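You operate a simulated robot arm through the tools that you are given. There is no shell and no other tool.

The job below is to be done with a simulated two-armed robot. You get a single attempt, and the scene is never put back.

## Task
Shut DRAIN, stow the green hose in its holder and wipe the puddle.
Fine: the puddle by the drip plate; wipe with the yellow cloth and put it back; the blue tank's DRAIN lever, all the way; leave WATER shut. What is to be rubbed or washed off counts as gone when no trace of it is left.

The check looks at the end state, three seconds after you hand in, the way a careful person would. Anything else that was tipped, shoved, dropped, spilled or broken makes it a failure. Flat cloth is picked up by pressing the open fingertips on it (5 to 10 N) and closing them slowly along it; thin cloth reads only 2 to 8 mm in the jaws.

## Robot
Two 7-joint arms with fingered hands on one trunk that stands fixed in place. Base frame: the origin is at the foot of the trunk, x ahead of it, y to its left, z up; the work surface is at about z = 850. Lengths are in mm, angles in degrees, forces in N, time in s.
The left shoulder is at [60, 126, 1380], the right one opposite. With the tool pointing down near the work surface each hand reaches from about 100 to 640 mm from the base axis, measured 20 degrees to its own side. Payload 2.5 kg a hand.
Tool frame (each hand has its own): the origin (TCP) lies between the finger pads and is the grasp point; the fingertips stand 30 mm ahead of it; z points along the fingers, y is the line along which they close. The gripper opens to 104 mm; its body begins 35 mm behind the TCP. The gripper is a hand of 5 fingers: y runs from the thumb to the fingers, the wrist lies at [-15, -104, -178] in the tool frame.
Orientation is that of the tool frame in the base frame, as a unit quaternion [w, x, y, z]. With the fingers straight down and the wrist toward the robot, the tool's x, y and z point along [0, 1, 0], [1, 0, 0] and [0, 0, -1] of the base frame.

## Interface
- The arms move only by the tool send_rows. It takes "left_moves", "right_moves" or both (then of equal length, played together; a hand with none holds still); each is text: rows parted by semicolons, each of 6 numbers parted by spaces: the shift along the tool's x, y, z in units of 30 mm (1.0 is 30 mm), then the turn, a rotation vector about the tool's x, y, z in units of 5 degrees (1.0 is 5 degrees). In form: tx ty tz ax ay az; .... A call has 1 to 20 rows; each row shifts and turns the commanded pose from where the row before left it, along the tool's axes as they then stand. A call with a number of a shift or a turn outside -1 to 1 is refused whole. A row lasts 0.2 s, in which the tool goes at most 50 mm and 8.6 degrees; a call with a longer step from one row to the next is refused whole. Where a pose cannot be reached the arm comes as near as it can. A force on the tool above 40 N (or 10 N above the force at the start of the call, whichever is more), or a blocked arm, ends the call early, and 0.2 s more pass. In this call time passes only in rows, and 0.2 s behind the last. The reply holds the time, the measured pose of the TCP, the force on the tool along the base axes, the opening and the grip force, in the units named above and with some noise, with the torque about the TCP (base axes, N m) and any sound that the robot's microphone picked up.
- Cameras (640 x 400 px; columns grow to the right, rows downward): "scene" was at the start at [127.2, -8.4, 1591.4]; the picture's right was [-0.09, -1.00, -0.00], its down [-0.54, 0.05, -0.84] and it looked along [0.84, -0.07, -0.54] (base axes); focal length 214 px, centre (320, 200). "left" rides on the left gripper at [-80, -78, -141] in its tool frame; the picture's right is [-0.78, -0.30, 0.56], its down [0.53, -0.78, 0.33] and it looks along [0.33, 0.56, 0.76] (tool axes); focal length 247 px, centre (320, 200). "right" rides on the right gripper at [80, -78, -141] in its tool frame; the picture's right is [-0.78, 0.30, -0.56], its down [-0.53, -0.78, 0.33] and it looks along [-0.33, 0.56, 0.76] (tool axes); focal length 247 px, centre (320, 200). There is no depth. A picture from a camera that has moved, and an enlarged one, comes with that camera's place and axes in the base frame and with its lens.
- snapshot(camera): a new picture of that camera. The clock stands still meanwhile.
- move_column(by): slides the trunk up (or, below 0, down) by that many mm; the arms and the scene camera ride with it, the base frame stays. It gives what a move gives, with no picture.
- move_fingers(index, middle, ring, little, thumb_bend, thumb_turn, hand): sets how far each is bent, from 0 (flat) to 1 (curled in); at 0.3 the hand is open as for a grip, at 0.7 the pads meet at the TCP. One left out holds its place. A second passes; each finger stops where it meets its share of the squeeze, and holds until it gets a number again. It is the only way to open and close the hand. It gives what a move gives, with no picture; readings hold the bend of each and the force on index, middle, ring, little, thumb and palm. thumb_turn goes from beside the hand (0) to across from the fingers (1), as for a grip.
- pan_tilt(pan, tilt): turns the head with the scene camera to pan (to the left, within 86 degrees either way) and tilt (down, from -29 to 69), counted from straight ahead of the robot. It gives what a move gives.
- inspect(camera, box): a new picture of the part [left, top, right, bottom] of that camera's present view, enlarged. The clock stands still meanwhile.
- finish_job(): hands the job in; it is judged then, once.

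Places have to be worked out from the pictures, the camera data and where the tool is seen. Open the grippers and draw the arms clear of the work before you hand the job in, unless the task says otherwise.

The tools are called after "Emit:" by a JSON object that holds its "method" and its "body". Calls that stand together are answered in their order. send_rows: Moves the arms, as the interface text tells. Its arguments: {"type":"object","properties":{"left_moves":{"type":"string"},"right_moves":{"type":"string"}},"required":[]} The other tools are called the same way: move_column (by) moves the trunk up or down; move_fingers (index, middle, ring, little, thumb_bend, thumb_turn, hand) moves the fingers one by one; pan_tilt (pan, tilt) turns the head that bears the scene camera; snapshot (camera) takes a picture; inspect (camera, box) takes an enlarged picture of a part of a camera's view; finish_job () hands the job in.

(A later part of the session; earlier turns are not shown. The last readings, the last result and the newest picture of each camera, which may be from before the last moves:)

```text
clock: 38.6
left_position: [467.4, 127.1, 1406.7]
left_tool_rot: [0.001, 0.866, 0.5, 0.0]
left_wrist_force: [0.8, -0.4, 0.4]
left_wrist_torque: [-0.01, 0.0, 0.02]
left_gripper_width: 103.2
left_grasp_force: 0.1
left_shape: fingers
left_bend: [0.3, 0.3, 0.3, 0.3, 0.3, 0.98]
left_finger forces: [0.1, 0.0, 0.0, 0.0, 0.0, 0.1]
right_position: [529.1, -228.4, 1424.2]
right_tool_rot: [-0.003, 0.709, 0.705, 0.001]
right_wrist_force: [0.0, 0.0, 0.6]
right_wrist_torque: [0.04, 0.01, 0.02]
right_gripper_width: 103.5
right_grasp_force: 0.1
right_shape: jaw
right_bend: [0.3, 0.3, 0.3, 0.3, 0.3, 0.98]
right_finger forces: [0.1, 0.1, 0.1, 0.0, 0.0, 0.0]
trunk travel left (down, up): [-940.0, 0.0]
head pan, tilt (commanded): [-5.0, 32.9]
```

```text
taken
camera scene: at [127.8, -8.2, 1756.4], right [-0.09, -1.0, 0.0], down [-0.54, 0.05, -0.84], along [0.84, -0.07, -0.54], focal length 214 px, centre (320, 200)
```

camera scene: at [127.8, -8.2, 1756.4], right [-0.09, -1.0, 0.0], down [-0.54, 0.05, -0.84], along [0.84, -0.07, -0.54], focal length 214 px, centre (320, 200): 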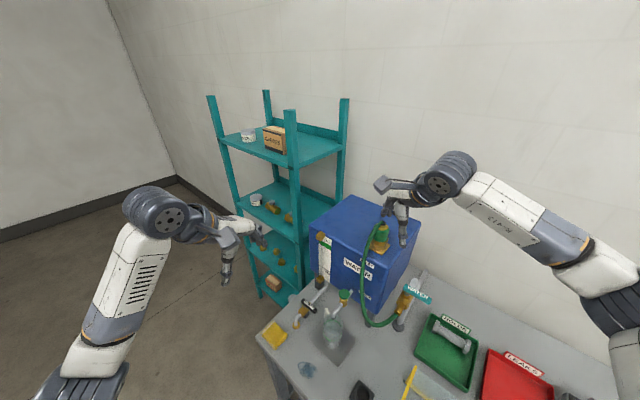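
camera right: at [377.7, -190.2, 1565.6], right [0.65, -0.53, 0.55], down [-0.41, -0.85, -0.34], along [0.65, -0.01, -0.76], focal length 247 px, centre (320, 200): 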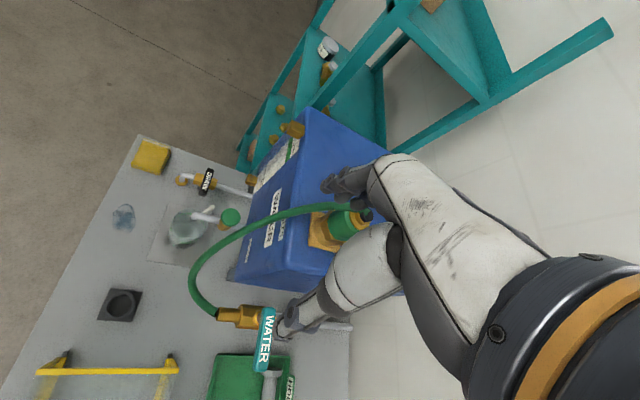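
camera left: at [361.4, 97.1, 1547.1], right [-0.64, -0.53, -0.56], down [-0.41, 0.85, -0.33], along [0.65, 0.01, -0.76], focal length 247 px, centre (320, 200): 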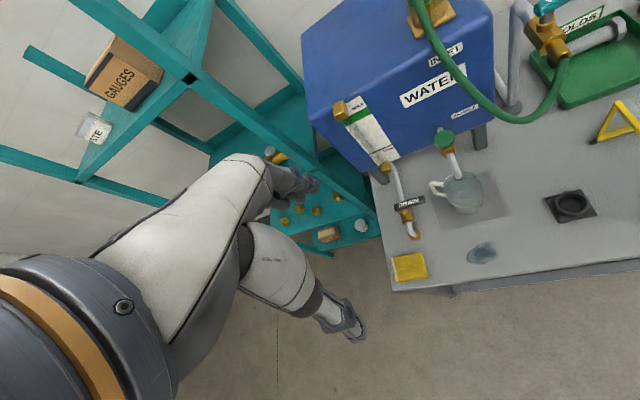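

With the hand straight it goes on. I continue to directly above the coupling at the same height and look.

Emit:
{"method": "send_rows", "body": {"right_moves": "-0.1 0.53 0 0 0 0;-0.1 0.53 0 0 0 0;-0.1 0.53 0 0 0 0;-0.1 0.53 0 0 0 0;-0.1 0.53 0 0 0 0"}}

Emit:
{"method": "inspect", "body": {"camera": "scene", "box": [330, 140, 450, 290]}}

Emit:
{"method": "snapshot", "body": {"camera": "right"}}

Emit:
{"method": "snapshot", "body": {"camera": "left"}}

```text
clock: 39.8
left_position: [468.7, 128.3, 1405.4]
left_tool_rot: [0.0, 0.866, 0.5, 0.0]
left_wrist_force: [0.0, 0.2, 0.4]
left_wrist_torque: [-0.04, 0.02, 0.0]
left_gripper_width: 103.2
left_grasp_force: 0.0
left_shape: fingers
left_bend: [0.3, 0.3, 0.3, 0.3, 0.3, 0.98]
left_finger forces: [0.0, 0.0, 0.0, 0.0, 0.0, 0.1]
right_position: [606.7, -244.4, 1424.2]
right_tool_rot: [-0.003, 0.708, 0.706, 0.0]
right_wrist_force: [0.3, 0.3, 0.5]
right_wrist_torque: [0.02, -0.01, 0.04]
right_gripper_width: 103.6
right_grasp_force: 0.1
right_shape: jaw
right_bend: [0.3, 0.3, 0.3, 0.3, 0.3, 0.98]
right_finger forces: [0.1, 0.0, 0.1, 0.1, 0.0, 0.1]
trunk travel left (down, up): [-940.0, 0.0]
head pan, tilt (commanded): [-5.0, 32.9]
```

```text
2.67 times, centred on (390, 215) of scene
camera zoom: at [127.5, -8.2, 1756.4], right [-0.09, -1.0, 0.0], down [-0.54, 0.05, -0.84], along [0.84, -0.07, -0.54], focal length 572 px, centre (133, 160)
```

zoom: 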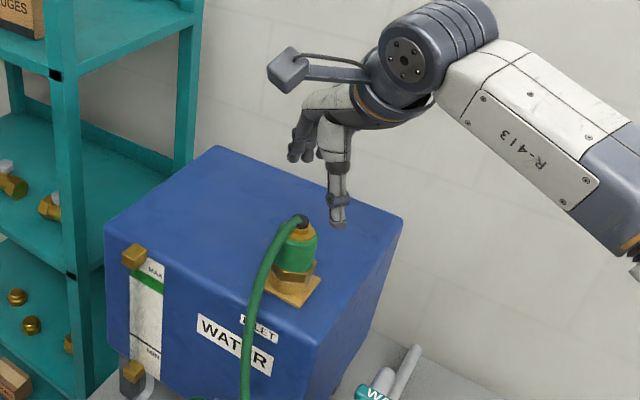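

```text
taken
camera right: at [529.6, -164.6, 1566.7], right [0.29, -0.78, 0.55], down [-0.78, -0.53, -0.33], along [0.55, -0.33, -0.76], focal length 247 px, centre (320, 200)
```

right: 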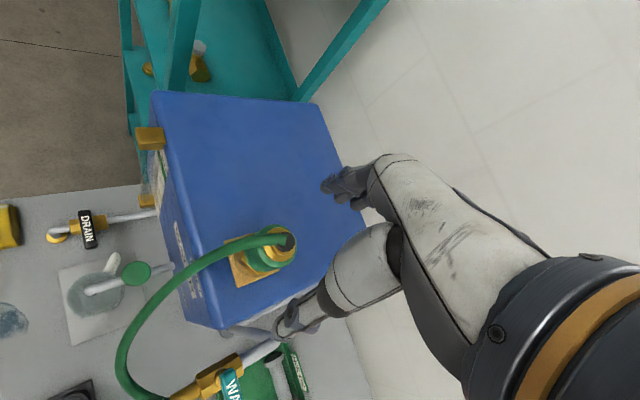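

```text
taken
camera left: at [361.7, 97.3, 1547.0], right [-0.64, -0.53, -0.56], down [-0.41, 0.85, -0.33], along [0.65, 0.01, -0.76], focal length 247 px, centre (320, 200)
```

left: 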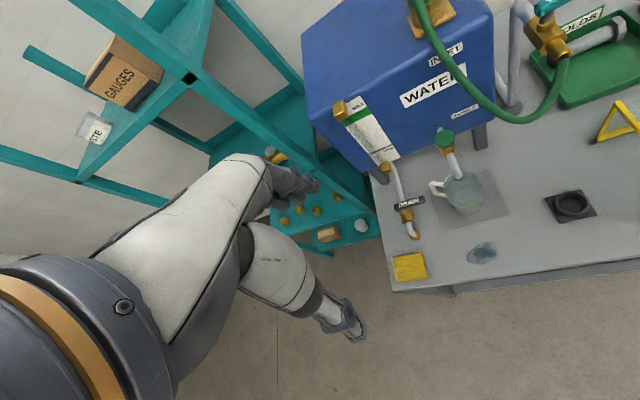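

I zoom both views on the coupling to place it relative to the hand more exactly.

Emit:
{"method": "inspect", "body": {"camera": "right", "box": [200, 200, 340, 310]}}

Emit:
{"method": "inspect", "body": {"camera": "scene", "box": [360, 190, 430, 260]}}

```text
3.64 times, centred on (270, 255) of right
camera zoom: at [529.6, -164.6, 1566.7], right [0.29, -0.78, 0.55], down [-0.78, -0.53, -0.33], along [0.55, -0.33, -0.76], focal length 898 px, centre (502, 0)
```

zoom: 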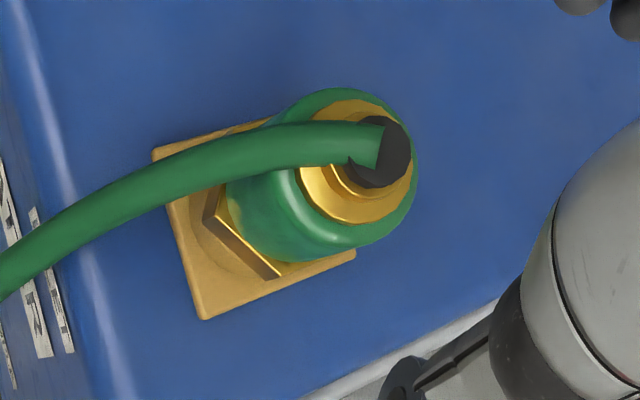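

```text
5.71 times, centred on (395, 225) of scene
camera zoom: at [127.5, -8.2, 1756.4], right [-0.09, -1.0, 0.0], down [-0.54, 0.05, -0.84], along [0.84, -0.07, -0.54], focal length 1226 px, centre (-109, 57)
```

zoom: 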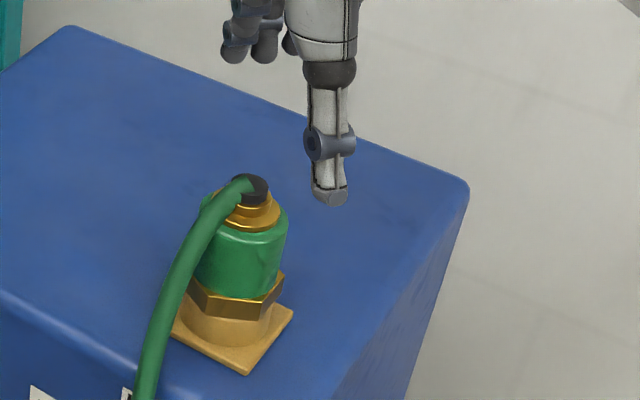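

Comparing the scene rays from three trunk heights puts the coupling axis at (622, −245), tail top z≈1342, sleeve ≈1278–1320. I centre the hand on it and descend most of the way.

Emit:
{"method": "send_rows", "body": {"right_moves": "0 0.51 0 0 0 0;0 0 0.7 0 0 0;0 0 0.7 0 0 0;0 0 0.7 0 0 0"}}

Emit:
{"method": "inspect", "body": {"camera": "right", "box": [220, 120, 400, 340]}}

Emit:
{"method": "inspect", "body": {"camera": "scene", "box": [350, 180, 440, 260]}}

```text
clock: 40.8
left_position: [467.9, 128.0, 1405.9]
left_tool_rot: [0.0, 0.866, 0.501, 0.0]
left_wrist_force: [0.0, -0.1, 0.5]
left_wrist_torque: [-0.03, -0.01, -0.01]
left_gripper_width: 103.2
left_grasp_force: 0.1
left_shape: fingers
left_bend: [0.3, 0.3, 0.3, 0.3, 0.3, 0.98]
left_finger forces: [0.0, 0.1, 0.0, 0.1, 0.1, 0.0]
right_position: [622.1, -243.8, 1360.8]
right_tool_rot: [-0.004, 0.709, 0.705, 0.001]
right_wrist_force: [0.2, -0.4, 0.4]
right_wrist_torque: [0.02, -0.03, 0.03]
right_gripper_width: 103.5
right_grasp_force: 0.0
right_shape: jaw
right_bend: [0.3, 0.3, 0.3, 0.3, 0.3, 0.98]
right_finger forces: [0.0, 0.0, 0.1, 0.1, 0.1, 0.0]
trunk travel left (down, up): [-940.0, 0.0]
head pan, tilt (commanded): [-5.0, 32.9]
```

```text
1.82 times, centred on (310, 230) of right
camera zoom: at [544.3, -164.2, 1503.3], right [0.29, -0.78, 0.55], down [-0.78, -0.53, -0.33], along [0.55, -0.33, -0.77], focal length 449 px, centre (338, 146)
```

zoom: 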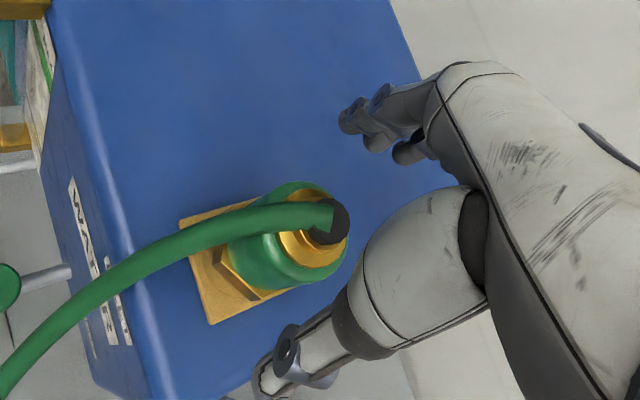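

```text
5.00 times, centred on (395, 220) of scene
camera zoom: at [127.6, -8.4, 1756.4], right [-0.09, -1.0, 0.0], down [-0.54, 0.05, -0.84], along [0.84, -0.07, -0.54], focal length 1072 px, centre (-55, 100)
```

zoom: 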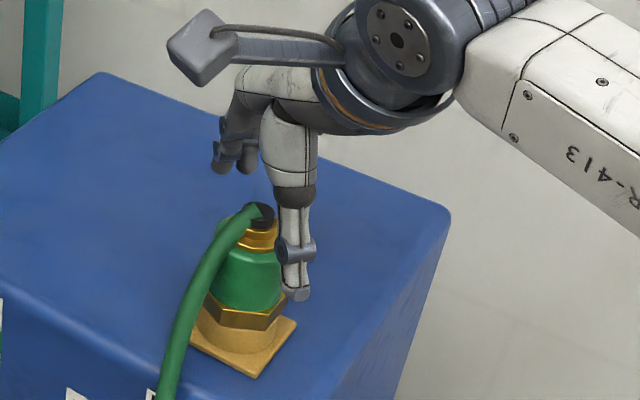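

The coupling is centred under the hand (the tail projects within ~2 mm of where the tool axis should be). I descend the last 45 mm around the sleeve.

Emit:
{"method": "send_rows", "body": {"right_moves": "0 0 0.5 0 0 0;0 0 0.5 0 0 0;0 0 0.5 0 0 0"}}

Emit:
{"method": "inspect", "body": {"camera": "right", "box": [220, 120, 400, 340]}}

Emit:
{"method": "inspect", "body": {"camera": "scene", "box": [350, 180, 440, 260]}}

```text
clock: 41.6
left_position: [468.0, 126.4, 1404.9]
left_tool_rot: [0.0, 0.866, 0.5, 0.0]
left_wrist_force: [0.1, 0.1, -0.1]
left_wrist_torque: [0.02, 0.05, 0.0]
left_gripper_width: 103.1
left_grasp_force: 0.1
left_shape: fingers
left_bend: [0.3, 0.3, 0.3, 0.3, 0.3, 0.98]
left_finger forces: [0.1, 0.1, 0.1, 0.0, 0.0, 0.1]
right_position: [624.0, -245.4, 1315.3]
right_tool_rot: [-0.003, 0.708, 0.706, 0.002]
right_wrist_force: [0.2, 0.3, 0.3]
right_wrist_torque: [-0.01, 0.0, 0.01]
right_gripper_width: 103.4
right_grasp_force: 0.1
right_shape: jaw
right_bend: [0.3, 0.3, 0.3, 0.3, 0.3, 0.98]
right_finger forces: [0.1, 0.0, 0.0, 0.0, 0.0, 0.0]
trunk travel left (down, up): [-940.0, 0.0]
head pan, tilt (commanded): [-5.0, 32.9]
```

```text
1.82 times, centred on (310, 230) of right
camera zoom: at [546.1, -164.6, 1457.8], right [0.29, -0.78, 0.55], down [-0.78, -0.53, -0.33], along [0.55, -0.33, -0.76], focal length 449 px, centre (338, 146)
```

zoom: 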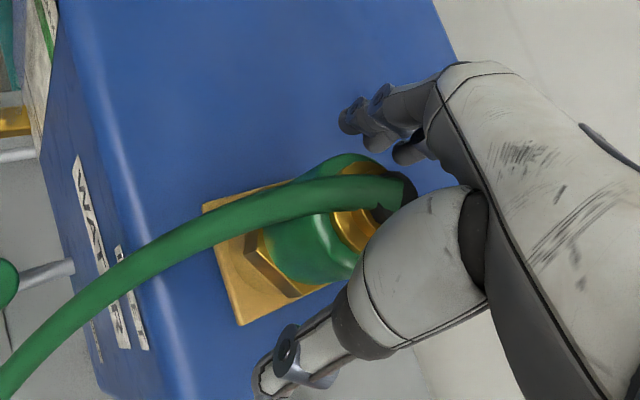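

```text
5.00 times, centred on (395, 220) of scene
camera zoom: at [127.4, -8.4, 1756.4], right [-0.09, -1.0, 0.0], down [-0.54, 0.05, -0.84], along [0.84, -0.07, -0.54], focal length 1072 px, centre (-55, 100)
```

zoom: 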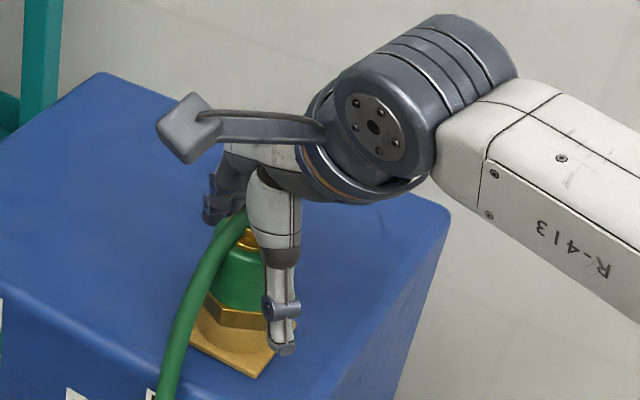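

No contact; the sleeve is between thumb and fingers. I close thumb, index and middle on it, leaving ring and little open since they would pass beside it.

Emit:
{"method": "move_fingers", "body": {"hand": "right", "index": 0.6, "middle": 0.6, "thumb_bend": 0.6}}

Emit:
{"method": "inspect", "body": {"camera": "right", "box": [220, 120, 400, 340]}}

Emit:
{"method": "inspect", "body": {"camera": "scene", "box": [350, 180, 440, 260]}}

```text
clock: 42.6
left_position: [469.6, 128.0, 1406.6]
left_tool_rot: [0.001, 0.866, 0.5, -0.001]
left_wrist_force: [-1.3, -0.5, -0.7]
left_wrist_torque: [0.0, -0.03, 0.02]
left_gripper_width: 102.9
left_grasp_force: 0.0
left_shape: fingers
left_bend: [0.3, 0.3, 0.3, 0.3, 0.3, 0.98]
left_finger forces: [0.0, 0.1, 0.0, 0.1, 0.0, 0.0]
right_position: [624.8, -245.2, 1315.7]
right_tool_rot: [-0.004, 0.709, 0.705, 0.002]
right_wrist_force: [3.0, -0.9, 1.1]
right_wrist_torque: [-0.01, -0.11, 0.0]
right_gripper_width: 42.8
right_grasp_force: 6.7
right_shape: fingers
right_bend: [0.54, 0.56, 0.3, 0.3, 0.55, 0.97]
right_finger forces: [4.6, 3.6, 0.1, 0.0, 5.2, 0.0]
trunk travel left (down, up): [-940.0, 0.0]
head pan, tilt (commanded): [-5.0, 32.9]
```

```text
1.82 times, centred on (310, 230) of right
camera zoom: at [546.6, -164.5, 1458.1], right [0.29, -0.78, 0.55], down [-0.78, -0.53, -0.33], along [0.55, -0.33, -0.76], focal length 449 px, centre (338, 146)
```

zoom: 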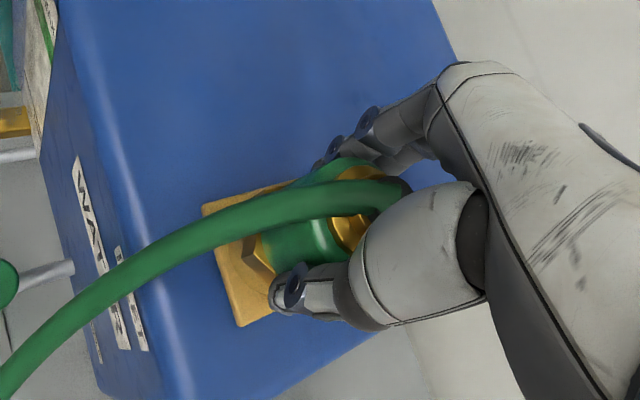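

```text
5.00 times, centred on (395, 220) of scene
camera zoom: at [127.9, -8.5, 1756.4], right [-0.09, -1.0, 0.0], down [-0.54, 0.05, -0.84], along [0.84, -0.07, -0.54], focal length 1072 px, centre (-55, 100)
```

zoom: 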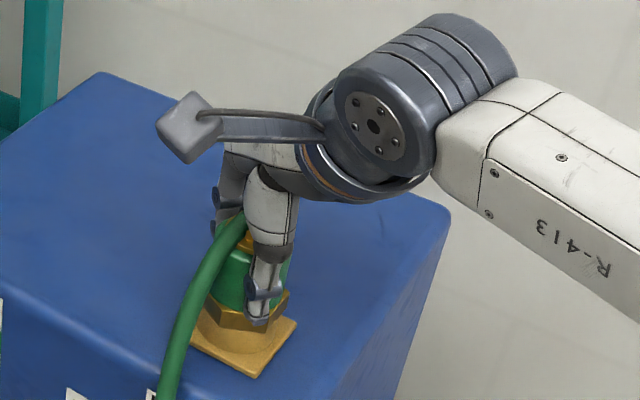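

The grip reads 43 mm with about 5 N per digit. I squeeze more firmly and then lift a few millimetres to feel whether the coupling pulls straight off.

Emit:
{"method": "move_fingers", "body": {"hand": "right", "index": 0.75, "middle": 0.75, "thumb_bend": 0.75}}

Emit:
{"method": "send_rows", "body": {"right_moves": "0 0 -0.1 0 0 0;0 0 -0.1 0 0 0"}}

Emit:
{"method": "inspect", "body": {"camera": "scene", "box": [350, 180, 440, 260]}}

```text
clock: 43.6
left_position: [467.1, 127.4, 1405.9]
left_tool_rot: [0.0, 0.866, 0.5, -0.001]
left_wrist_force: [0.4, -0.7, -0.2]
left_wrist_torque: [0.0, 0.0, 0.01]
left_gripper_width: 102.7
left_grasp_force: 0.0
left_shape: fingers
left_bend: [0.3, 0.3, 0.3, 0.3, 0.3, 0.98]
left_finger forces: [0.1, 0.0, 0.0, 0.0, 0.0, 0.0]
right_position: [622.3, -245.8, 1317.9]
right_tool_rot: [-0.004, 0.709, 0.705, 0.002]
right_wrist_force: [2.9, -0.2, 0.8]
right_wrist_torque: [-0.05, -0.15, 0.01]
right_gripper_width: 41.1
right_grasp_force: 14.4
right_shape: fingers
right_bend: [0.54, 0.57, 0.3, 0.3, 0.58, 0.97]
right_finger forces: [8.0, 6.2, 0.1, 0.0, 12.8, 0.0]
trunk travel left (down, up): [-940.0, 0.0]
head pan, tilt (commanded): [-5.0, 32.9]
```

```text
clock: 44.2
left_position: [468.8, 126.9, 1405.5]
left_tool_rot: [0.0, 0.866, 0.5, 0.0]
left_wrist_force: [-0.3, 0.5, -1.3]
left_wrist_torque: [-0.01, -0.04, 0.03]
left_gripper_width: 103.0
left_grasp_force: 0.1
left_shape: fingers
left_bend: [0.3, 0.3, 0.3, 0.3, 0.3, 0.98]
left_finger forces: [0.1, 0.0, 0.0, 0.0, 0.0, 0.1]
right_position: [622.8, -244.8, 1321.2]
right_tool_rot: [-0.004, 0.709, 0.705, 0.002]
right_wrist_force: [3.5, -0.8, -1.9]
right_wrist_torque: [-0.11, -0.2, -0.04]
right_gripper_width: 41.2
right_grasp_force: 13.7
right_shape: fingers
right_bend: [0.53, 0.57, 0.3, 0.3, 0.59, 0.97]
right_finger forces: [8.1, 6.7, 0.0, 0.0, 12.1, 0.0]
trunk travel left (down, up): [-940.0, 0.0]
head pan, tilt (commanded): [-5.0, 32.9]
```

```text
5.00 times, centred on (395, 220) of scene
camera zoom: at [128.1, -8.9, 1756.4], right [-0.09, -1.0, 0.0], down [-0.54, 0.05, -0.84], along [0.84, -0.07, -0.54], focal length 1072 px, centre (-55, 100)
```

zoom: 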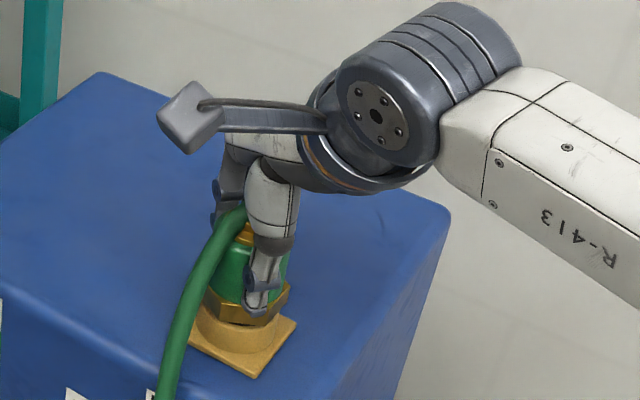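

Only ~2 N of pull so far. I lift another 9 mm and compare the hex against the socket.

Emit:
{"method": "send_rows", "body": {"right_moves": "0 0 -0.15 0 0 0;0 0 -0.15 0 0 0"}}

Emit:
{"method": "inspect", "body": {"camera": "scene", "box": [370, 210, 420, 260]}}

Emit:
{"method": "inspect", "body": {"camera": "right", "box": [220, 120, 400, 340]}}

```text
clock: 44.8
left_position: [468.5, 126.3, 1407.1]
left_tool_rot: [0.001, 0.866, 0.5, -0.001]
left_wrist_force: [0.2, 0.3, -0.3]
left_wrist_torque: [-0.04, -0.01, 0.03]
left_gripper_width: 103.2
left_grasp_force: 0.0
left_shape: fingers
left_bend: [0.3, 0.3, 0.3, 0.3, 0.3, 0.98]
left_finger forces: [0.0, 0.0, 0.0, 0.0, 0.0, 0.1]
right_position: [622.6, -243.9, 1330.8]
right_tool_rot: [-0.004, 0.71, 0.705, 0.001]
right_wrist_force: [3.0, -1.6, -2.4]
right_wrist_torque: [-0.13, -0.2, 0.02]
right_gripper_width: 41.1
right_grasp_force: 13.1
right_shape: fingers
right_bend: [0.53, 0.57, 0.3, 0.3, 0.59, 0.97]
right_finger forces: [8.0, 6.8, 0.0, 0.0, 12.3, 0.0]
trunk travel left (down, up): [-940.0, 0.0]
head pan, tilt (commanded): [-5.0, 32.9]
```

```text
8.00 times, centred on (395, 235) of scene
camera zoom: at [128.1, -8.9, 1756.4], right [-0.09, -1.0, 0.0], down [-0.54, 0.05, -0.84], along [0.84, -0.07, -0.54], focal length 1716 px, centre (-280, -80)
```

zoom: 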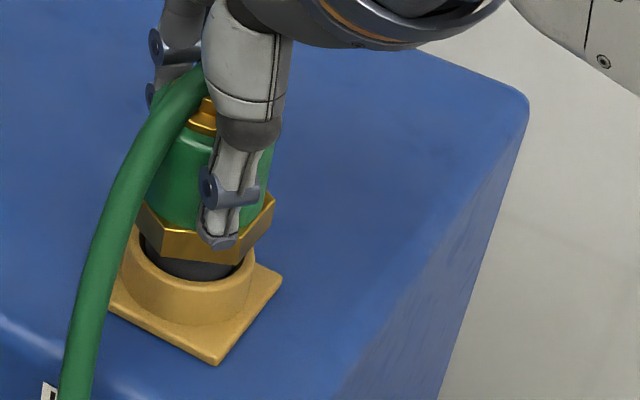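

```text
1.82 times, centred on (310, 230) of right
camera zoom: at [546.1, -163.9, 1473.1], right [0.29, -0.78, 0.55], down [-0.78, -0.53, -0.33], along [0.55, -0.33, -0.77], focal length 449 px, centre (338, 146)
```

zoom: 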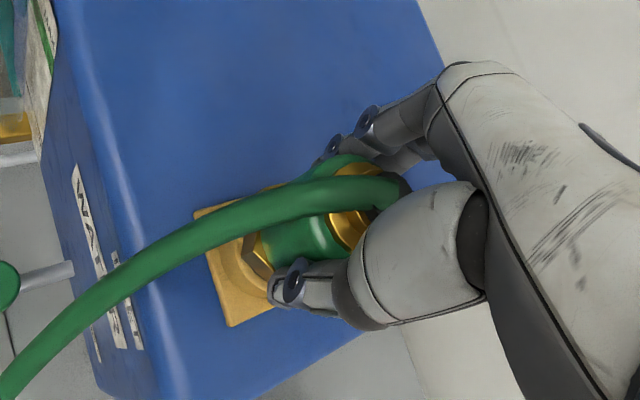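

The coupling pulls straight out: a black plug under the hex is leaving the socket with only ~2 N. I lift it well clear, then look at the WATER valve, holder and yellow frame to plan the way down.

Emit:
{"method": "send_rows", "body": {"right_moves": "0 0 -0.5 0 0 0;0 0 -0.5 0 0 0;0 0 -0.5 0 0 0;0 0 -0.5 0 0 0"}}

Emit:
{"method": "snapshot", "body": {"camera": "scene"}}

Emit:
{"method": "inspect", "body": {"camera": "scene", "box": [340, 190, 440, 300]}}

Emit:
{"method": "inspect", "body": {"camera": "scene", "box": [340, 260, 480, 400]}}

```text
clock: 45.8
left_position: [467.6, 127.7, 1405.6]
left_tool_rot: [0.001, 0.866, 0.5, -0.001]
left_wrist_force: [0.2, -0.6, 0.7]
left_wrist_torque: [0.01, 0.0, 0.01]
left_gripper_width: 103.1
left_grasp_force: 0.1
left_shape: fingers
left_bend: [0.3, 0.3, 0.3, 0.3, 0.3, 0.98]
left_finger forces: [0.0, 0.0, 0.0, 0.0, 0.0, 0.0]
right_position: [623.8, -241.7, 1390.6]
right_tool_rot: [-0.003, 0.709, 0.705, 0.002]
right_wrist_force: [-0.4, -0.1, -1.7]
right_wrist_torque: [-0.01, -0.03, -0.03]
right_gripper_width: 41.3
right_grasp_force: 12.7
right_shape: fingers
right_bend: [0.54, 0.58, 0.3, 0.3, 0.59, 0.96]
right_finger forces: [7.1, 5.4, 0.1, 0.0, 13.5, 0.0]
trunk travel left (down, up): [-940.0, 0.0]
head pan, tilt (commanded): [-5.0, 32.9]
```

```text
taken
camera scene: at [127.1, -8.3, 1756.4], right [-0.09, -1.0, 0.0], down [-0.54, 0.05, -0.84], along [0.84, -0.07, -0.54], focal length 214 px, centre (320, 200)
```

scene: 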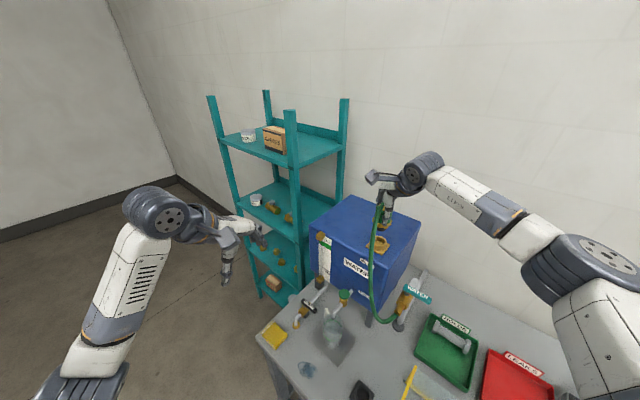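

```text
3.64 times, centred on (390, 245) of scene
camera zoom: at [127.1, -8.3, 1756.4], right [-0.09, -1.0, 0.0], down [-0.54, 0.05, -0.84], along [0.84, -0.07, -0.54], focal length 780 px, centre (66, 36)
```

zoom: 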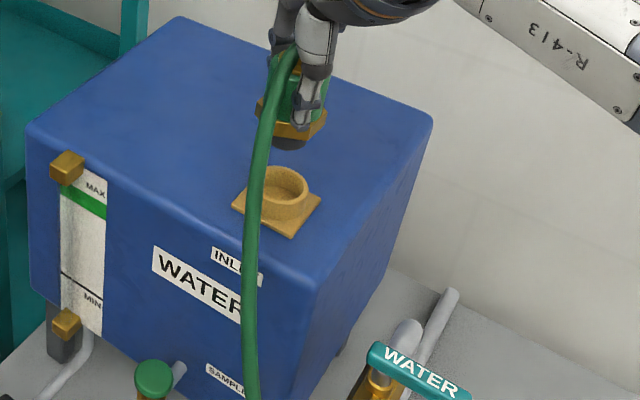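

```text
2.86 times, centred on (410, 330) of scene
camera zoom: at [127.1, -8.3, 1756.4], right [-0.09, -1.0, 0.0], down [-0.54, 0.05, -0.84], along [0.84, -0.07, -0.54], focal length 613 px, centre (63, -171)
```

zoom: 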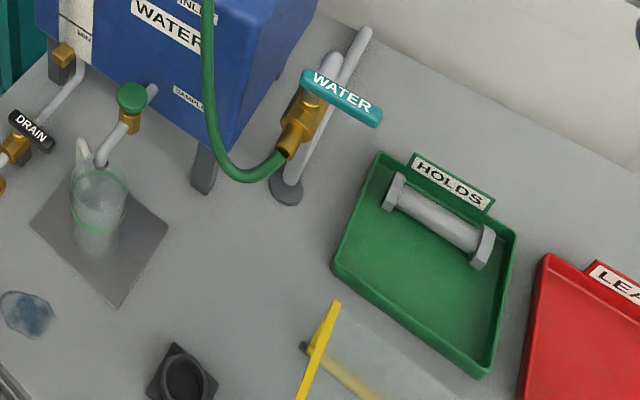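

The coupling is free of the tank, held 41 mm wide with ~13 N. The holder is near (350, −160) and the WATER valve's outlet near (429, −248, 1177), so I retreat toward the robot and left at this height first, and watch how the hose hangs.

Emit:
{"method": "send_rows", "body": {"right_moves": "0.3 -0.7 0 0 0 0;0.3 -0.7 0 0 0 0;0.3 -0.7 0 0 0 0;0.3 -0.7 0 0 0 0;0.3 -0.7 0 0 0 0;0.3 -0.7 0 0 0 0;0.3 -0.7 0 0 0 0;0.3 -0.7 0 0 0 0"}}

Emit:
{"method": "snapshot", "body": {"camera": "scene"}}

Emit:
{"method": "snapshot", "body": {"camera": "right"}}

Emit:
{"method": "snapshot", "body": {"camera": "left"}}

```text
clock: 47.6
left_position: [467.5, 126.7, 1406.5]
left_tool_rot: [0.001, 0.866, 0.5, 0.0]
left_wrist_force: [1.3, -0.6, -0.5]
left_wrist_torque: [0.01, 0.0, 0.02]
left_gripper_width: 103.2
left_grasp_force: 0.1
left_shape: fingers
left_bend: [0.3, 0.3, 0.3, 0.3, 0.3, 0.98]
left_finger forces: [0.0, 0.1, 0.0, 0.0, 0.0, 0.0]
right_position: [453.7, -170.9, 1390.5]
right_tool_rot: [-0.003, 0.709, 0.705, 0.001]
right_wrist_force: [0.4, -0.1, -1.2]
right_wrist_torque: [-0.05, 0.0, 0.02]
right_gripper_width: 41.0
right_grasp_force: 12.8
right_shape: fingers
right_bend: [0.54, 0.58, 0.3, 0.3, 0.59, 0.96]
right_finger forces: [7.1, 5.6, 0.1, 0.0, 13.3, 0.0]
trunk travel left (down, up): [-940.0, 0.0]
head pan, tilt (commanded): [-5.0, 32.9]
```

```text
taken
camera scene: at [127.0, -8.2, 1756.5], right [-0.09, -1.0, 0.0], down [-0.54, 0.05, -0.84], along [0.84, -0.07, -0.54], focal length 214 px, centre (320, 200)
```

scene: 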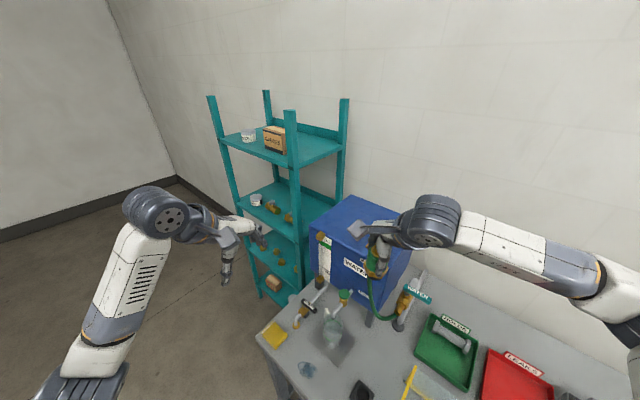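

```text
taken
camera right: at [376.2, -89.8, 1534.0], right [0.29, -0.78, 0.55], down [-0.78, -0.53, -0.33], along [0.55, -0.33, -0.76], focal length 247 px, centre (320, 200)
```

right: 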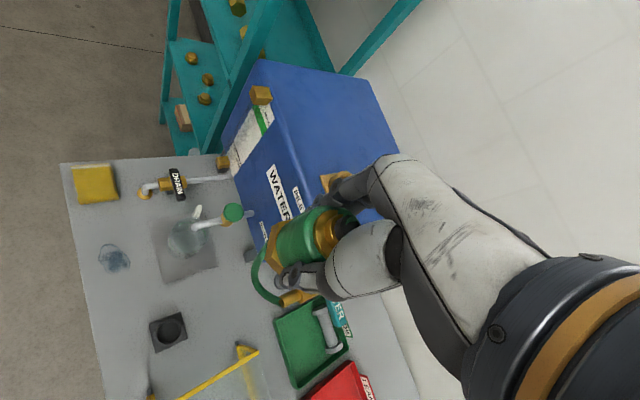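

```text
taken
camera left: at [361.2, 97.3, 1547.1], right [-0.64, -0.53, -0.56], down [-0.41, 0.85, -0.33], along [0.65, 0.01, -0.76], focal length 247 px, centre (320, 200)
```

left: 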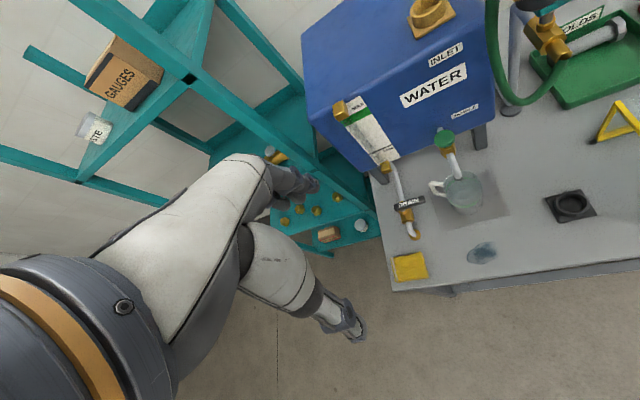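

I zoom to see how the hose hangs from the coupling now.

Emit:
{"method": "inspect", "body": {"camera": "scene", "box": [330, 200, 450, 340]}}

Emit:
{"method": "inspect", "body": {"camera": "right", "box": [220, 150, 420, 330]}}

```text
2.86 times, centred on (390, 270) of scene
camera zoom: at [127.0, -8.2, 1756.5], right [-0.09, -1.0, 0.0], down [-0.54, 0.05, -0.84], along [0.84, -0.07, -0.54], focal length 613 px, centre (120, 0)
```

zoom: 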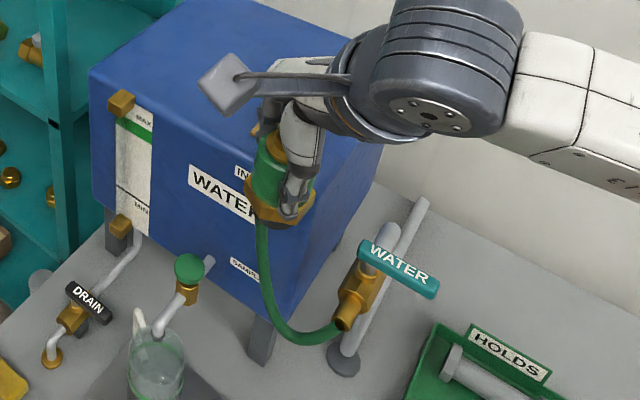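

```text
2.22 times, centred on (320, 240) of right
camera zoom: at [376.2, -89.8, 1534.0], right [0.29, -0.78, 0.55], down [-0.78, -0.53, -0.33], along [0.55, -0.33, -0.76], focal length 549 px, centre (320, 111)
```

zoom: 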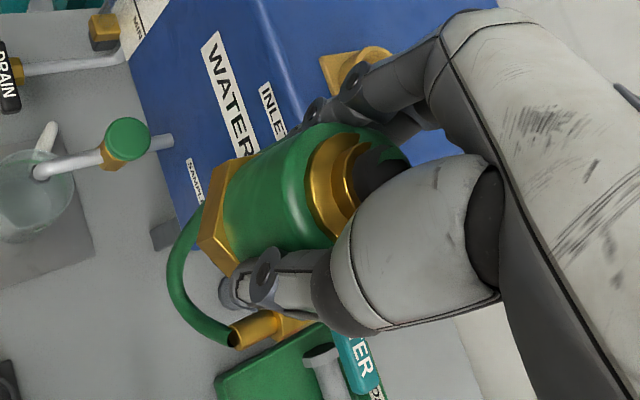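

The hose now swings behind the coupling toward the WATER outlet. I come down diagonally, staying left of the WATER valve.

Emit:
{"method": "send_rows", "body": {"right_moves": "0.228 -0.411 0.783 0 0 0;0.228 -0.411 0.783 0 0 0;0.228 -0.411 0.783 0 0 0;0.228 -0.411 0.783 0 0 0;0.228 -0.411 0.783 0 0 0;0.228 -0.411 0.783 0 0 0"}}

Emit:
{"method": "pan_tilt", "body": {"pan": -15, "tilt": 50}}

Emit:
{"method": "snapshot", "body": {"camera": "scene"}}

Emit:
{"method": "snapshot", "body": {"camera": "right"}}

```text
clock: 49.0
left_position: [468.4, 127.4, 1405.5]
left_tool_rot: [0.001, 0.866, 0.5, 0.0]
left_wrist_force: [-0.1, -0.1, 0.1]
left_wrist_torque: [0.02, 0.01, -0.02]
left_gripper_width: 102.8
left_grasp_force: 0.1
left_shape: fingers
left_bend: [0.3, 0.3, 0.3, 0.3, 0.3, 0.98]
left_finger forces: [0.1, 0.1, 0.1, 0.0, 0.1, 0.0]
right_position: [380.1, -130.1, 1249.2]
right_tool_rot: [-0.003, 0.709, 0.706, 0.002]
right_wrist_force: [0.0, -0.7, -0.4]
right_wrist_torque: [-0.02, -0.04, 0.0]
right_gripper_width: 41.0
right_grasp_force: 13.1
right_shape: fingers
right_bend: [0.54, 0.58, 0.3, 0.3, 0.59, 0.96]
right_finger forces: [7.0, 5.5, 0.0, 0.1, 13.2, 0.0]
trunk travel left (down, up): [-940.0, 0.0]
head pan, tilt (commanded): [-5.0, 32.9]
```

```text
clock: 49.8
left_position: [469.1, 127.3, 1406.8]
left_tool_rot: [0.0, 0.866, 0.5, -0.001]
left_wrist_force: [1.1, -0.2, 0.1]
left_wrist_torque: [0.02, 0.0, 0.05]
left_gripper_width: 103.0
left_grasp_force: 0.1
left_shape: fingers
left_bend: [0.3, 0.3, 0.3, 0.3, 0.3, 0.98]
left_finger forces: [0.0, 0.1, 0.0, 0.0, 0.0, 0.0]
right_position: [380.4, -128.9, 1247.7]
right_tool_rot: [-0.004, 0.709, 0.705, 0.001]
right_wrist_force: [-0.7, 0.6, -1.6]
right_wrist_torque: [-0.03, -0.01, 0.03]
right_gripper_width: 41.2
right_grasp_force: 13.0
right_shape: fingers
right_bend: [0.54, 0.58, 0.3, 0.3, 0.59, 0.96]
right_finger forces: [7.0, 5.6, 0.0, 0.0, 13.1, 0.0]
trunk travel left (down, up): [-940.0, 0.0]
head pan, tilt (commanded): [-15.0, 50.0]
```

```text
taken
camera scene: at [113.0, -20.5, 1731.5], right [-0.26, -0.97, 0.0], down [-0.74, 0.2, -0.64], along [0.62, -0.17, -0.77], focal length 214 px, centre (320, 200)
```

scene: 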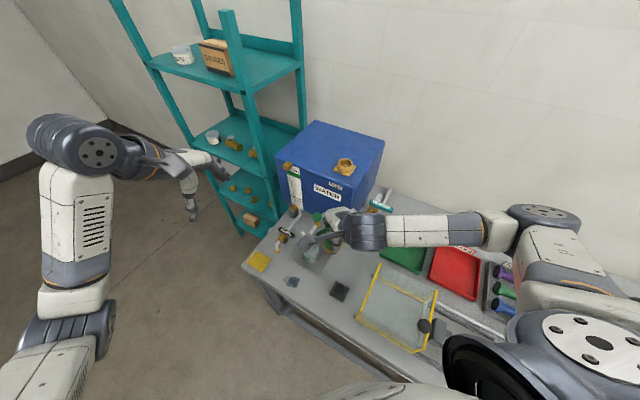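

```text
taken
camera right: at [303.1, -48.6, 1391.3], right [0.29, -0.78, 0.55], down [-0.78, -0.53, -0.33], along [0.55, -0.33, -0.76], focal length 247 px, centre (320, 200)
```

right: 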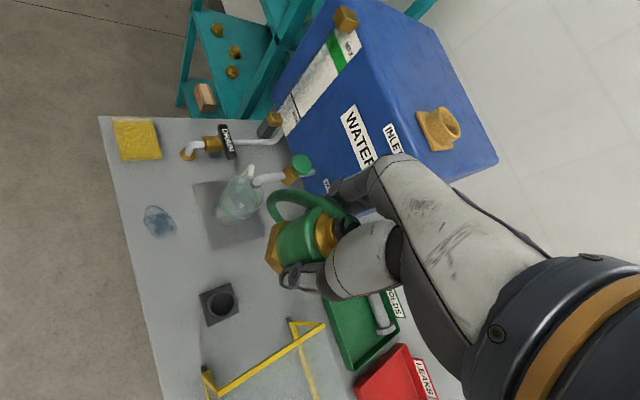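

The hose now leaves the cap to the front-left and loops down in front of the coupling, clear of jug and tap. I keep descending, closer to the robot.

Emit:
{"method": "send_rows", "body": {"right_moves": "0.02 -0.3 0.75 0 0 0;0.02 -0.3 0.75 0 0 0;0.02 -0.3 0.75 0 0 0;0.02 -0.3 0.75 0 0 0;0.02 -0.3 0.75 0 0 0"}}

Emit:
{"method": "snapshot", "body": {"camera": "right"}}

Emit:
{"method": "inspect", "body": {"camera": "scene", "box": [230, 180, 450, 360]}}

Emit:
{"method": "snapshot", "body": {"camera": "left"}}

```text
clock: 51.0
left_position: [468.8, 128.2, 1406.2]
left_tool_rot: [0.001, 0.866, 0.5, -0.002]
left_wrist_force: [-0.5, 0.0, 0.2]
left_wrist_torque: [-0.03, 0.0, 0.03]
left_gripper_width: 102.8
left_grasp_force: 0.0
left_shape: fingers
left_bend: [0.3, 0.3, 0.3, 0.3, 0.3, 0.98]
left_finger forces: [0.0, 0.0, 0.0, 0.1, 0.0, 0.0]
right_position: [352.9, -107.8, 1182.6]
right_tool_rot: [-0.006, 0.708, 0.706, 0.001]
right_wrist_force: [1.6, 0.5, -0.4]
right_wrist_torque: [-0.02, 0.04, -0.04]
right_gripper_width: 41.2
right_grasp_force: 13.1
right_shape: fingers
right_bend: [0.54, 0.58, 0.3, 0.3, 0.59, 0.96]
right_finger forces: [7.5, 5.4, 0.0, 0.0, 13.4, 0.0]
right hand out of reach, approached as far as the arm can: row 2, 3, 4, 5
trunk travel left (down, up): [-940.0, 0.0]
head pan, tilt (commanded): [-15.0, 50.0]
```

```text
taken
camera right: at [275.4, -28.6, 1325.6], right [0.3, -0.78, 0.55], down [-0.78, -0.53, -0.33], along [0.55, -0.33, -0.77], focal length 247 px, centre (320, 200)
```

right: 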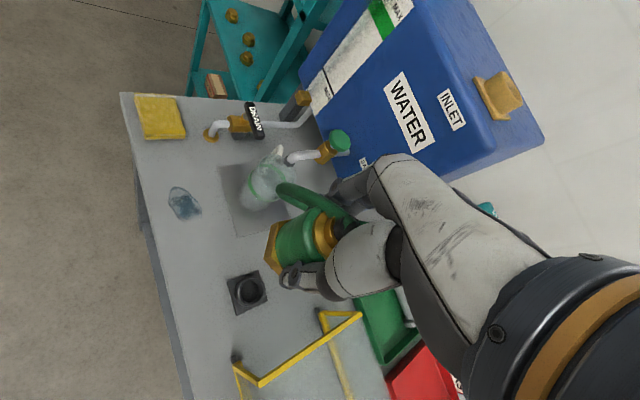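

```text
2.22 times, centred on (340, 270) of scene
camera zoom: at [114.3, -17.4, 1731.3], right [-0.26, -0.97, 0.0], down [-0.74, 0.2, -0.64], along [0.62, -0.17, -0.77], focal length 477 px, centre (276, 44)
```

zoom: 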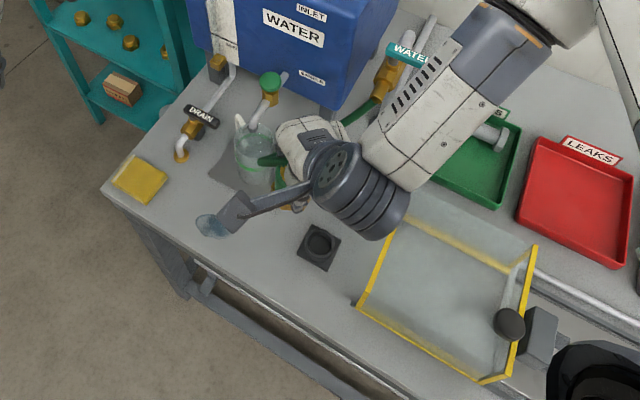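

```text
taken
camera left: at [362.8, 99.9, 1546.4], right [-0.64, -0.53, -0.55], down [-0.41, 0.85, -0.33], along [0.65, 0.01, -0.76], focal length 247 px, centre (320, 200)
```

left: 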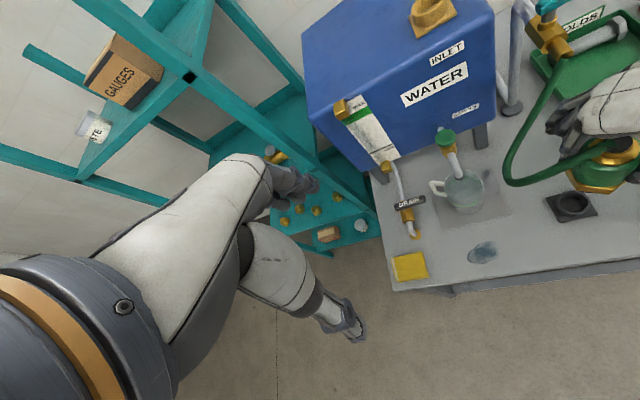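

The arm folds too tightly this close in at this height. I go slightly forward again, descend there, and only then come back toward the holder.

Emit:
{"method": "send_rows", "body": {"right_moves": "-0.39 0.52 0 0 0 0;-0.39 0.52 0 0 0 0;-0.39 0.52 0 0 0 0;-0.04 0 0.7 0 0 0;-0.04 0 0.7 0 0 0;-0.04 0 0.7 0 0 0;-0.04 0 0.7 0 0 0"}}

Emit:
{"method": "snapshot", "body": {"camera": "right"}}

Emit:
{"method": "inspect", "body": {"camera": "scene", "box": [230, 180, 450, 360]}}

Emit:
{"method": "inspect", "body": {"camera": "left", "box": [420, 0, 640, 240]}}

```text
clock: 52.6
left_position: [468.3, 127.1, 1405.7]
left_tool_rot: [0.001, 0.866, 0.501, -0.001]
left_wrist_force: [1.0, 0.1, -0.1]
left_wrist_torque: [0.0, -0.01, -0.02]
left_gripper_width: 103.0
left_grasp_force: 0.0
left_shape: fingers
left_bend: [0.3, 0.3, 0.3, 0.3, 0.3, 0.98]
left_finger forces: [0.0, 0.0, 0.1, 0.0, 0.0, 0.0]
right_position: [397.7, -148.2, 1170.2]
right_tool_rot: [-0.004, 0.709, 0.705, 0.0]
right_wrist_force: [0.1, 0.0, -1.3]
right_wrist_torque: [-0.03, 0.03, -0.03]
right_gripper_width: 40.9
right_grasp_force: 13.4
right_shape: fingers
right_bend: [0.54, 0.58, 0.3, 0.3, 0.59, 0.96]
right_finger forces: [7.5, 5.1, 0.1, 0.0, 13.2, 0.0]
right hand out of reach, approached as far as the arm can: row 4, 5, 6, 7
trunk travel left (down, up): [-940.0, 0.0]
head pan, tilt (commanded): [-15.0, 50.0]
```

```text
taken
camera right: at [321.1, -67.2, 1312.9], right [0.3, -0.78, 0.55], down [-0.78, -0.53, -0.33], along [0.55, -0.33, -0.77], focal length 247 px, centre (320, 200)
```

right: 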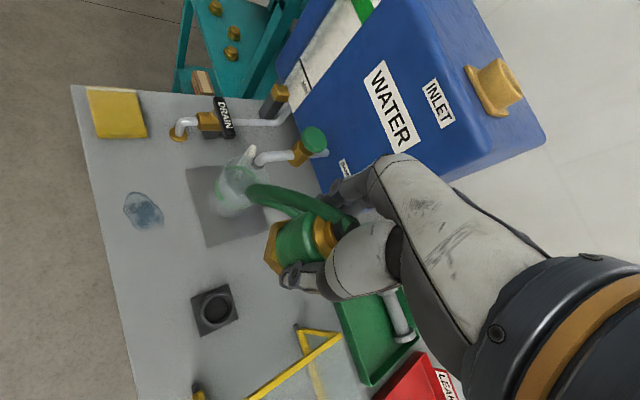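

```text
2.22 times, centred on (340, 270) of scene
camera zoom: at [112.9, -20.5, 1731.4], right [-0.26, -0.97, 0.0], down [-0.74, 0.2, -0.64], along [0.62, -0.17, -0.77], focal length 477 px, centre (276, 44)
```

zoom: 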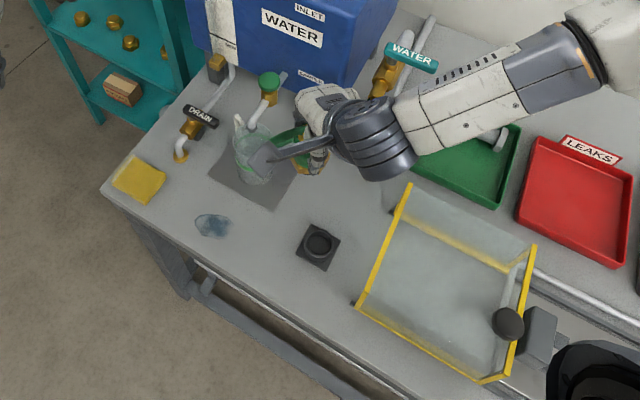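

```text
1.67 times, centred on (530, 120) of left
camera zoom: at [361.5, 97.2, 1547.0], right [-0.64, -0.53, -0.56], down [-0.41, 0.85, -0.33], along [0.65, 0.01, -0.76], focal length 412 px, centre (-30, 333)
```

zoom: 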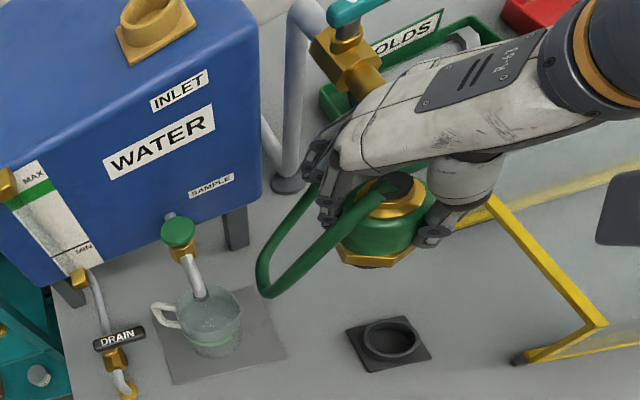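

The view from the left hand shows the hose looping in front of the fingers, clear of jug and tap. The forearm comes in from the right here, so I turn the hand 30° counter-clockwise to suit it and try descending.

Emit:
{"method": "send_rows", "body": {"right_moves": "0 0 0 0 0 -1;0 0 0 0 0 -1;0 0 0 0 0 -1;0 0 0 0 0 -1;0 0 0 0 0 -1;0 0 0 0 0 -1;0 0 0.6 0 0 0;0 0 0.6 0 0 0;0 0 0.6 0 0 0"}}

Emit:
{"method": "inspect", "body": {"camera": "scene", "box": [230, 180, 450, 360]}}

Emit:
{"method": "inspect", "body": {"camera": "left", "box": [420, 0, 640, 240]}}

```text
clock: 54.6
left_position: [468.7, 127.5, 1406.2]
left_tool_rot: [0.001, 0.866, 0.5, -0.001]
left_wrist_force: [0.0, 0.0, -0.2]
left_wrist_torque: [-0.03, -0.01, 0.0]
left_gripper_width: 102.9
left_grasp_force: 0.1
left_shape: fingers
left_bend: [0.3, 0.3, 0.3, 0.3, 0.3, 0.98]
left_finger forces: [0.0, 0.0, 0.0, 0.0, 0.0, 0.1]
right_position: [397.8, -148.7, 1117.1]
right_tool_rot: [-0.003, 0.502, 0.865, 0.002]
right_wrist_force: [-0.3, 0.3, -1.2]
right_wrist_torque: [0.02, 0.0, 0.01]
right_gripper_width: 40.7
right_grasp_force: 12.6
right_shape: fingers
right_bend: [0.54, 0.58, 0.3, 0.3, 0.59, 0.96]
right_finger forces: [7.5, 4.9, 0.0, 0.0, 13.1, 0.1]
trunk travel left (down, up): [-940.0, 0.0]
head pan, tilt (commanded): [-15.0, 50.0]
```

```text
2.22 times, centred on (340, 270) of scene
camera zoom: at [112.9, -20.7, 1731.4], right [-0.26, -0.97, 0.0], down [-0.74, 0.2, -0.64], along [0.62, -0.17, -0.77], focal length 477 px, centre (276, 44)
```

zoom: 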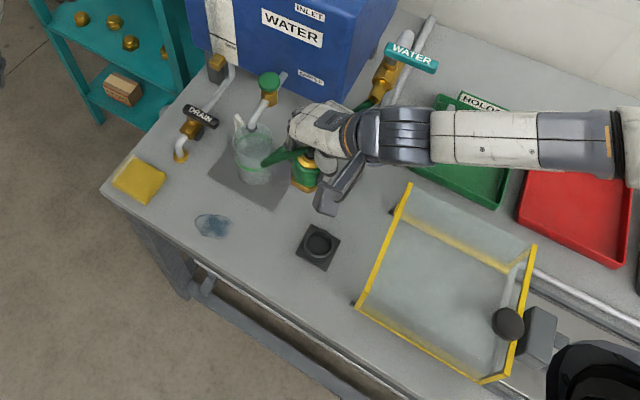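

```text
1.67 times, centred on (530, 120) of left
camera zoom: at [361.6, 97.0, 1547.1], right [-0.64, -0.52, -0.56], down [-0.41, 0.85, -0.33], along [0.65, 0.01, -0.76], focal length 412 px, centre (-30, 333)
```

zoom: 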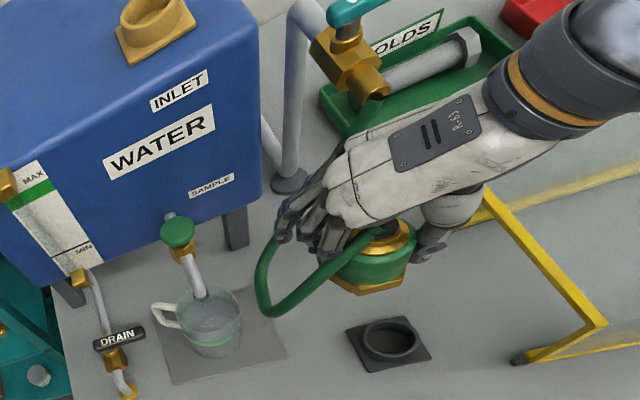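

That works. I move back to above the holder while descending a bit, keeping the hose loop away from the jug.

Emit:
{"method": "send_rows", "body": {"right_moves": "0.16 -0.52 0.3 0 0 0;0.16 -0.52 0.3 0 0 0;0.16 -0.52 0.3 0 0 0"}}

Emit:
{"method": "inspect", "body": {"camera": "scene", "box": [230, 180, 450, 360]}}

Emit:
{"method": "inspect", "body": {"camera": "left", "box": [420, 0, 640, 240]}}

Emit:
{"method": "snapshot", "body": {"camera": "right"}}

```text
clock: 55.4
left_position: [467.4, 126.1, 1406.8]
left_tool_rot: [0.001, 0.866, 0.501, 0.0]
left_wrist_force: [-0.1, 0.9, 0.0]
left_wrist_torque: [-0.01, -0.03, -0.02]
left_gripper_width: 103.0
left_grasp_force: 0.0
left_shape: fingers
left_bend: [0.3, 0.3, 0.3, 0.3, 0.3, 0.98]
left_finger forces: [0.0, 0.0, 0.0, 0.0, 0.0, 0.0]
right_position: [348.3, -159.5, 1089.1]
right_tool_rot: [-0.002, 0.502, 0.865, 0.002]
right_wrist_force: [0.2, -0.1, -0.8]
right_wrist_torque: [-0.02, -0.02, 0.02]
right_gripper_width: 41.0
right_grasp_force: 12.6
right_shape: fingers
right_bend: [0.54, 0.59, 0.3, 0.3, 0.59, 0.96]
right_finger forces: [7.4, 5.0, 0.1, 0.0, 13.0, 0.1]
trunk travel left (down, up): [-940.0, 0.0]
head pan, tilt (commanded): [-15.0, 50.0]
```

```text
2.22 times, centred on (340, 270) of scene
camera zoom: at [111.9, -20.8, 1731.5], right [-0.26, -0.97, 0.0], down [-0.74, 0.2, -0.64], along [0.62, -0.17, -0.77], focal length 477 px, centre (276, 44)
```

zoom: 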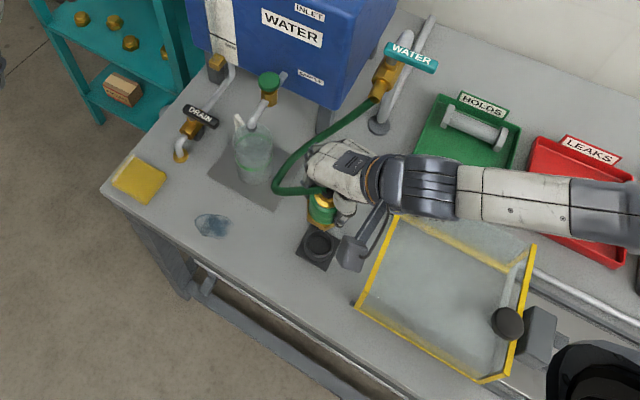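

```text
1.67 times, centred on (530, 120) of left
camera zoom: at [360.7, 96.9, 1547.3], right [-0.64, -0.52, -0.56], down [-0.41, 0.85, -0.33], along [0.65, 0.01, -0.76], focal length 412 px, centre (-30, 333)
```

zoom: 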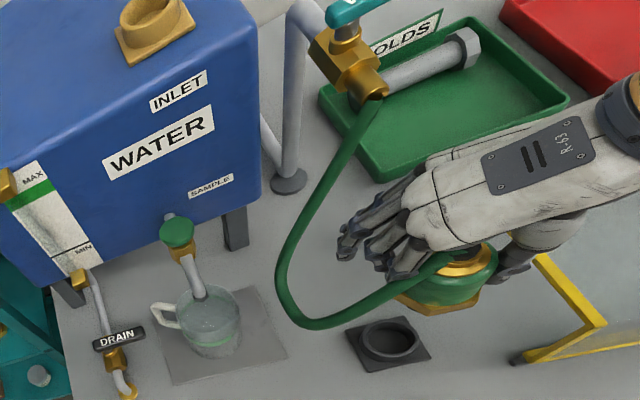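

```text
taken
camera right: at [241.6, -128.8, 1231.1], right [0.64, -0.53, 0.55], down [-0.41, -0.85, -0.34], along [0.65, -0.01, -0.76], focal length 247 px, centre (320, 200)
```

right: 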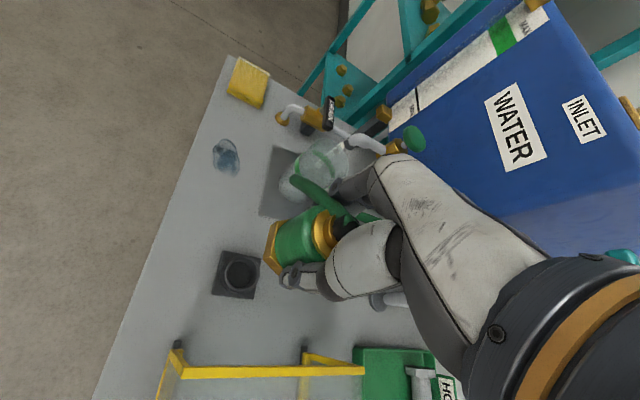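

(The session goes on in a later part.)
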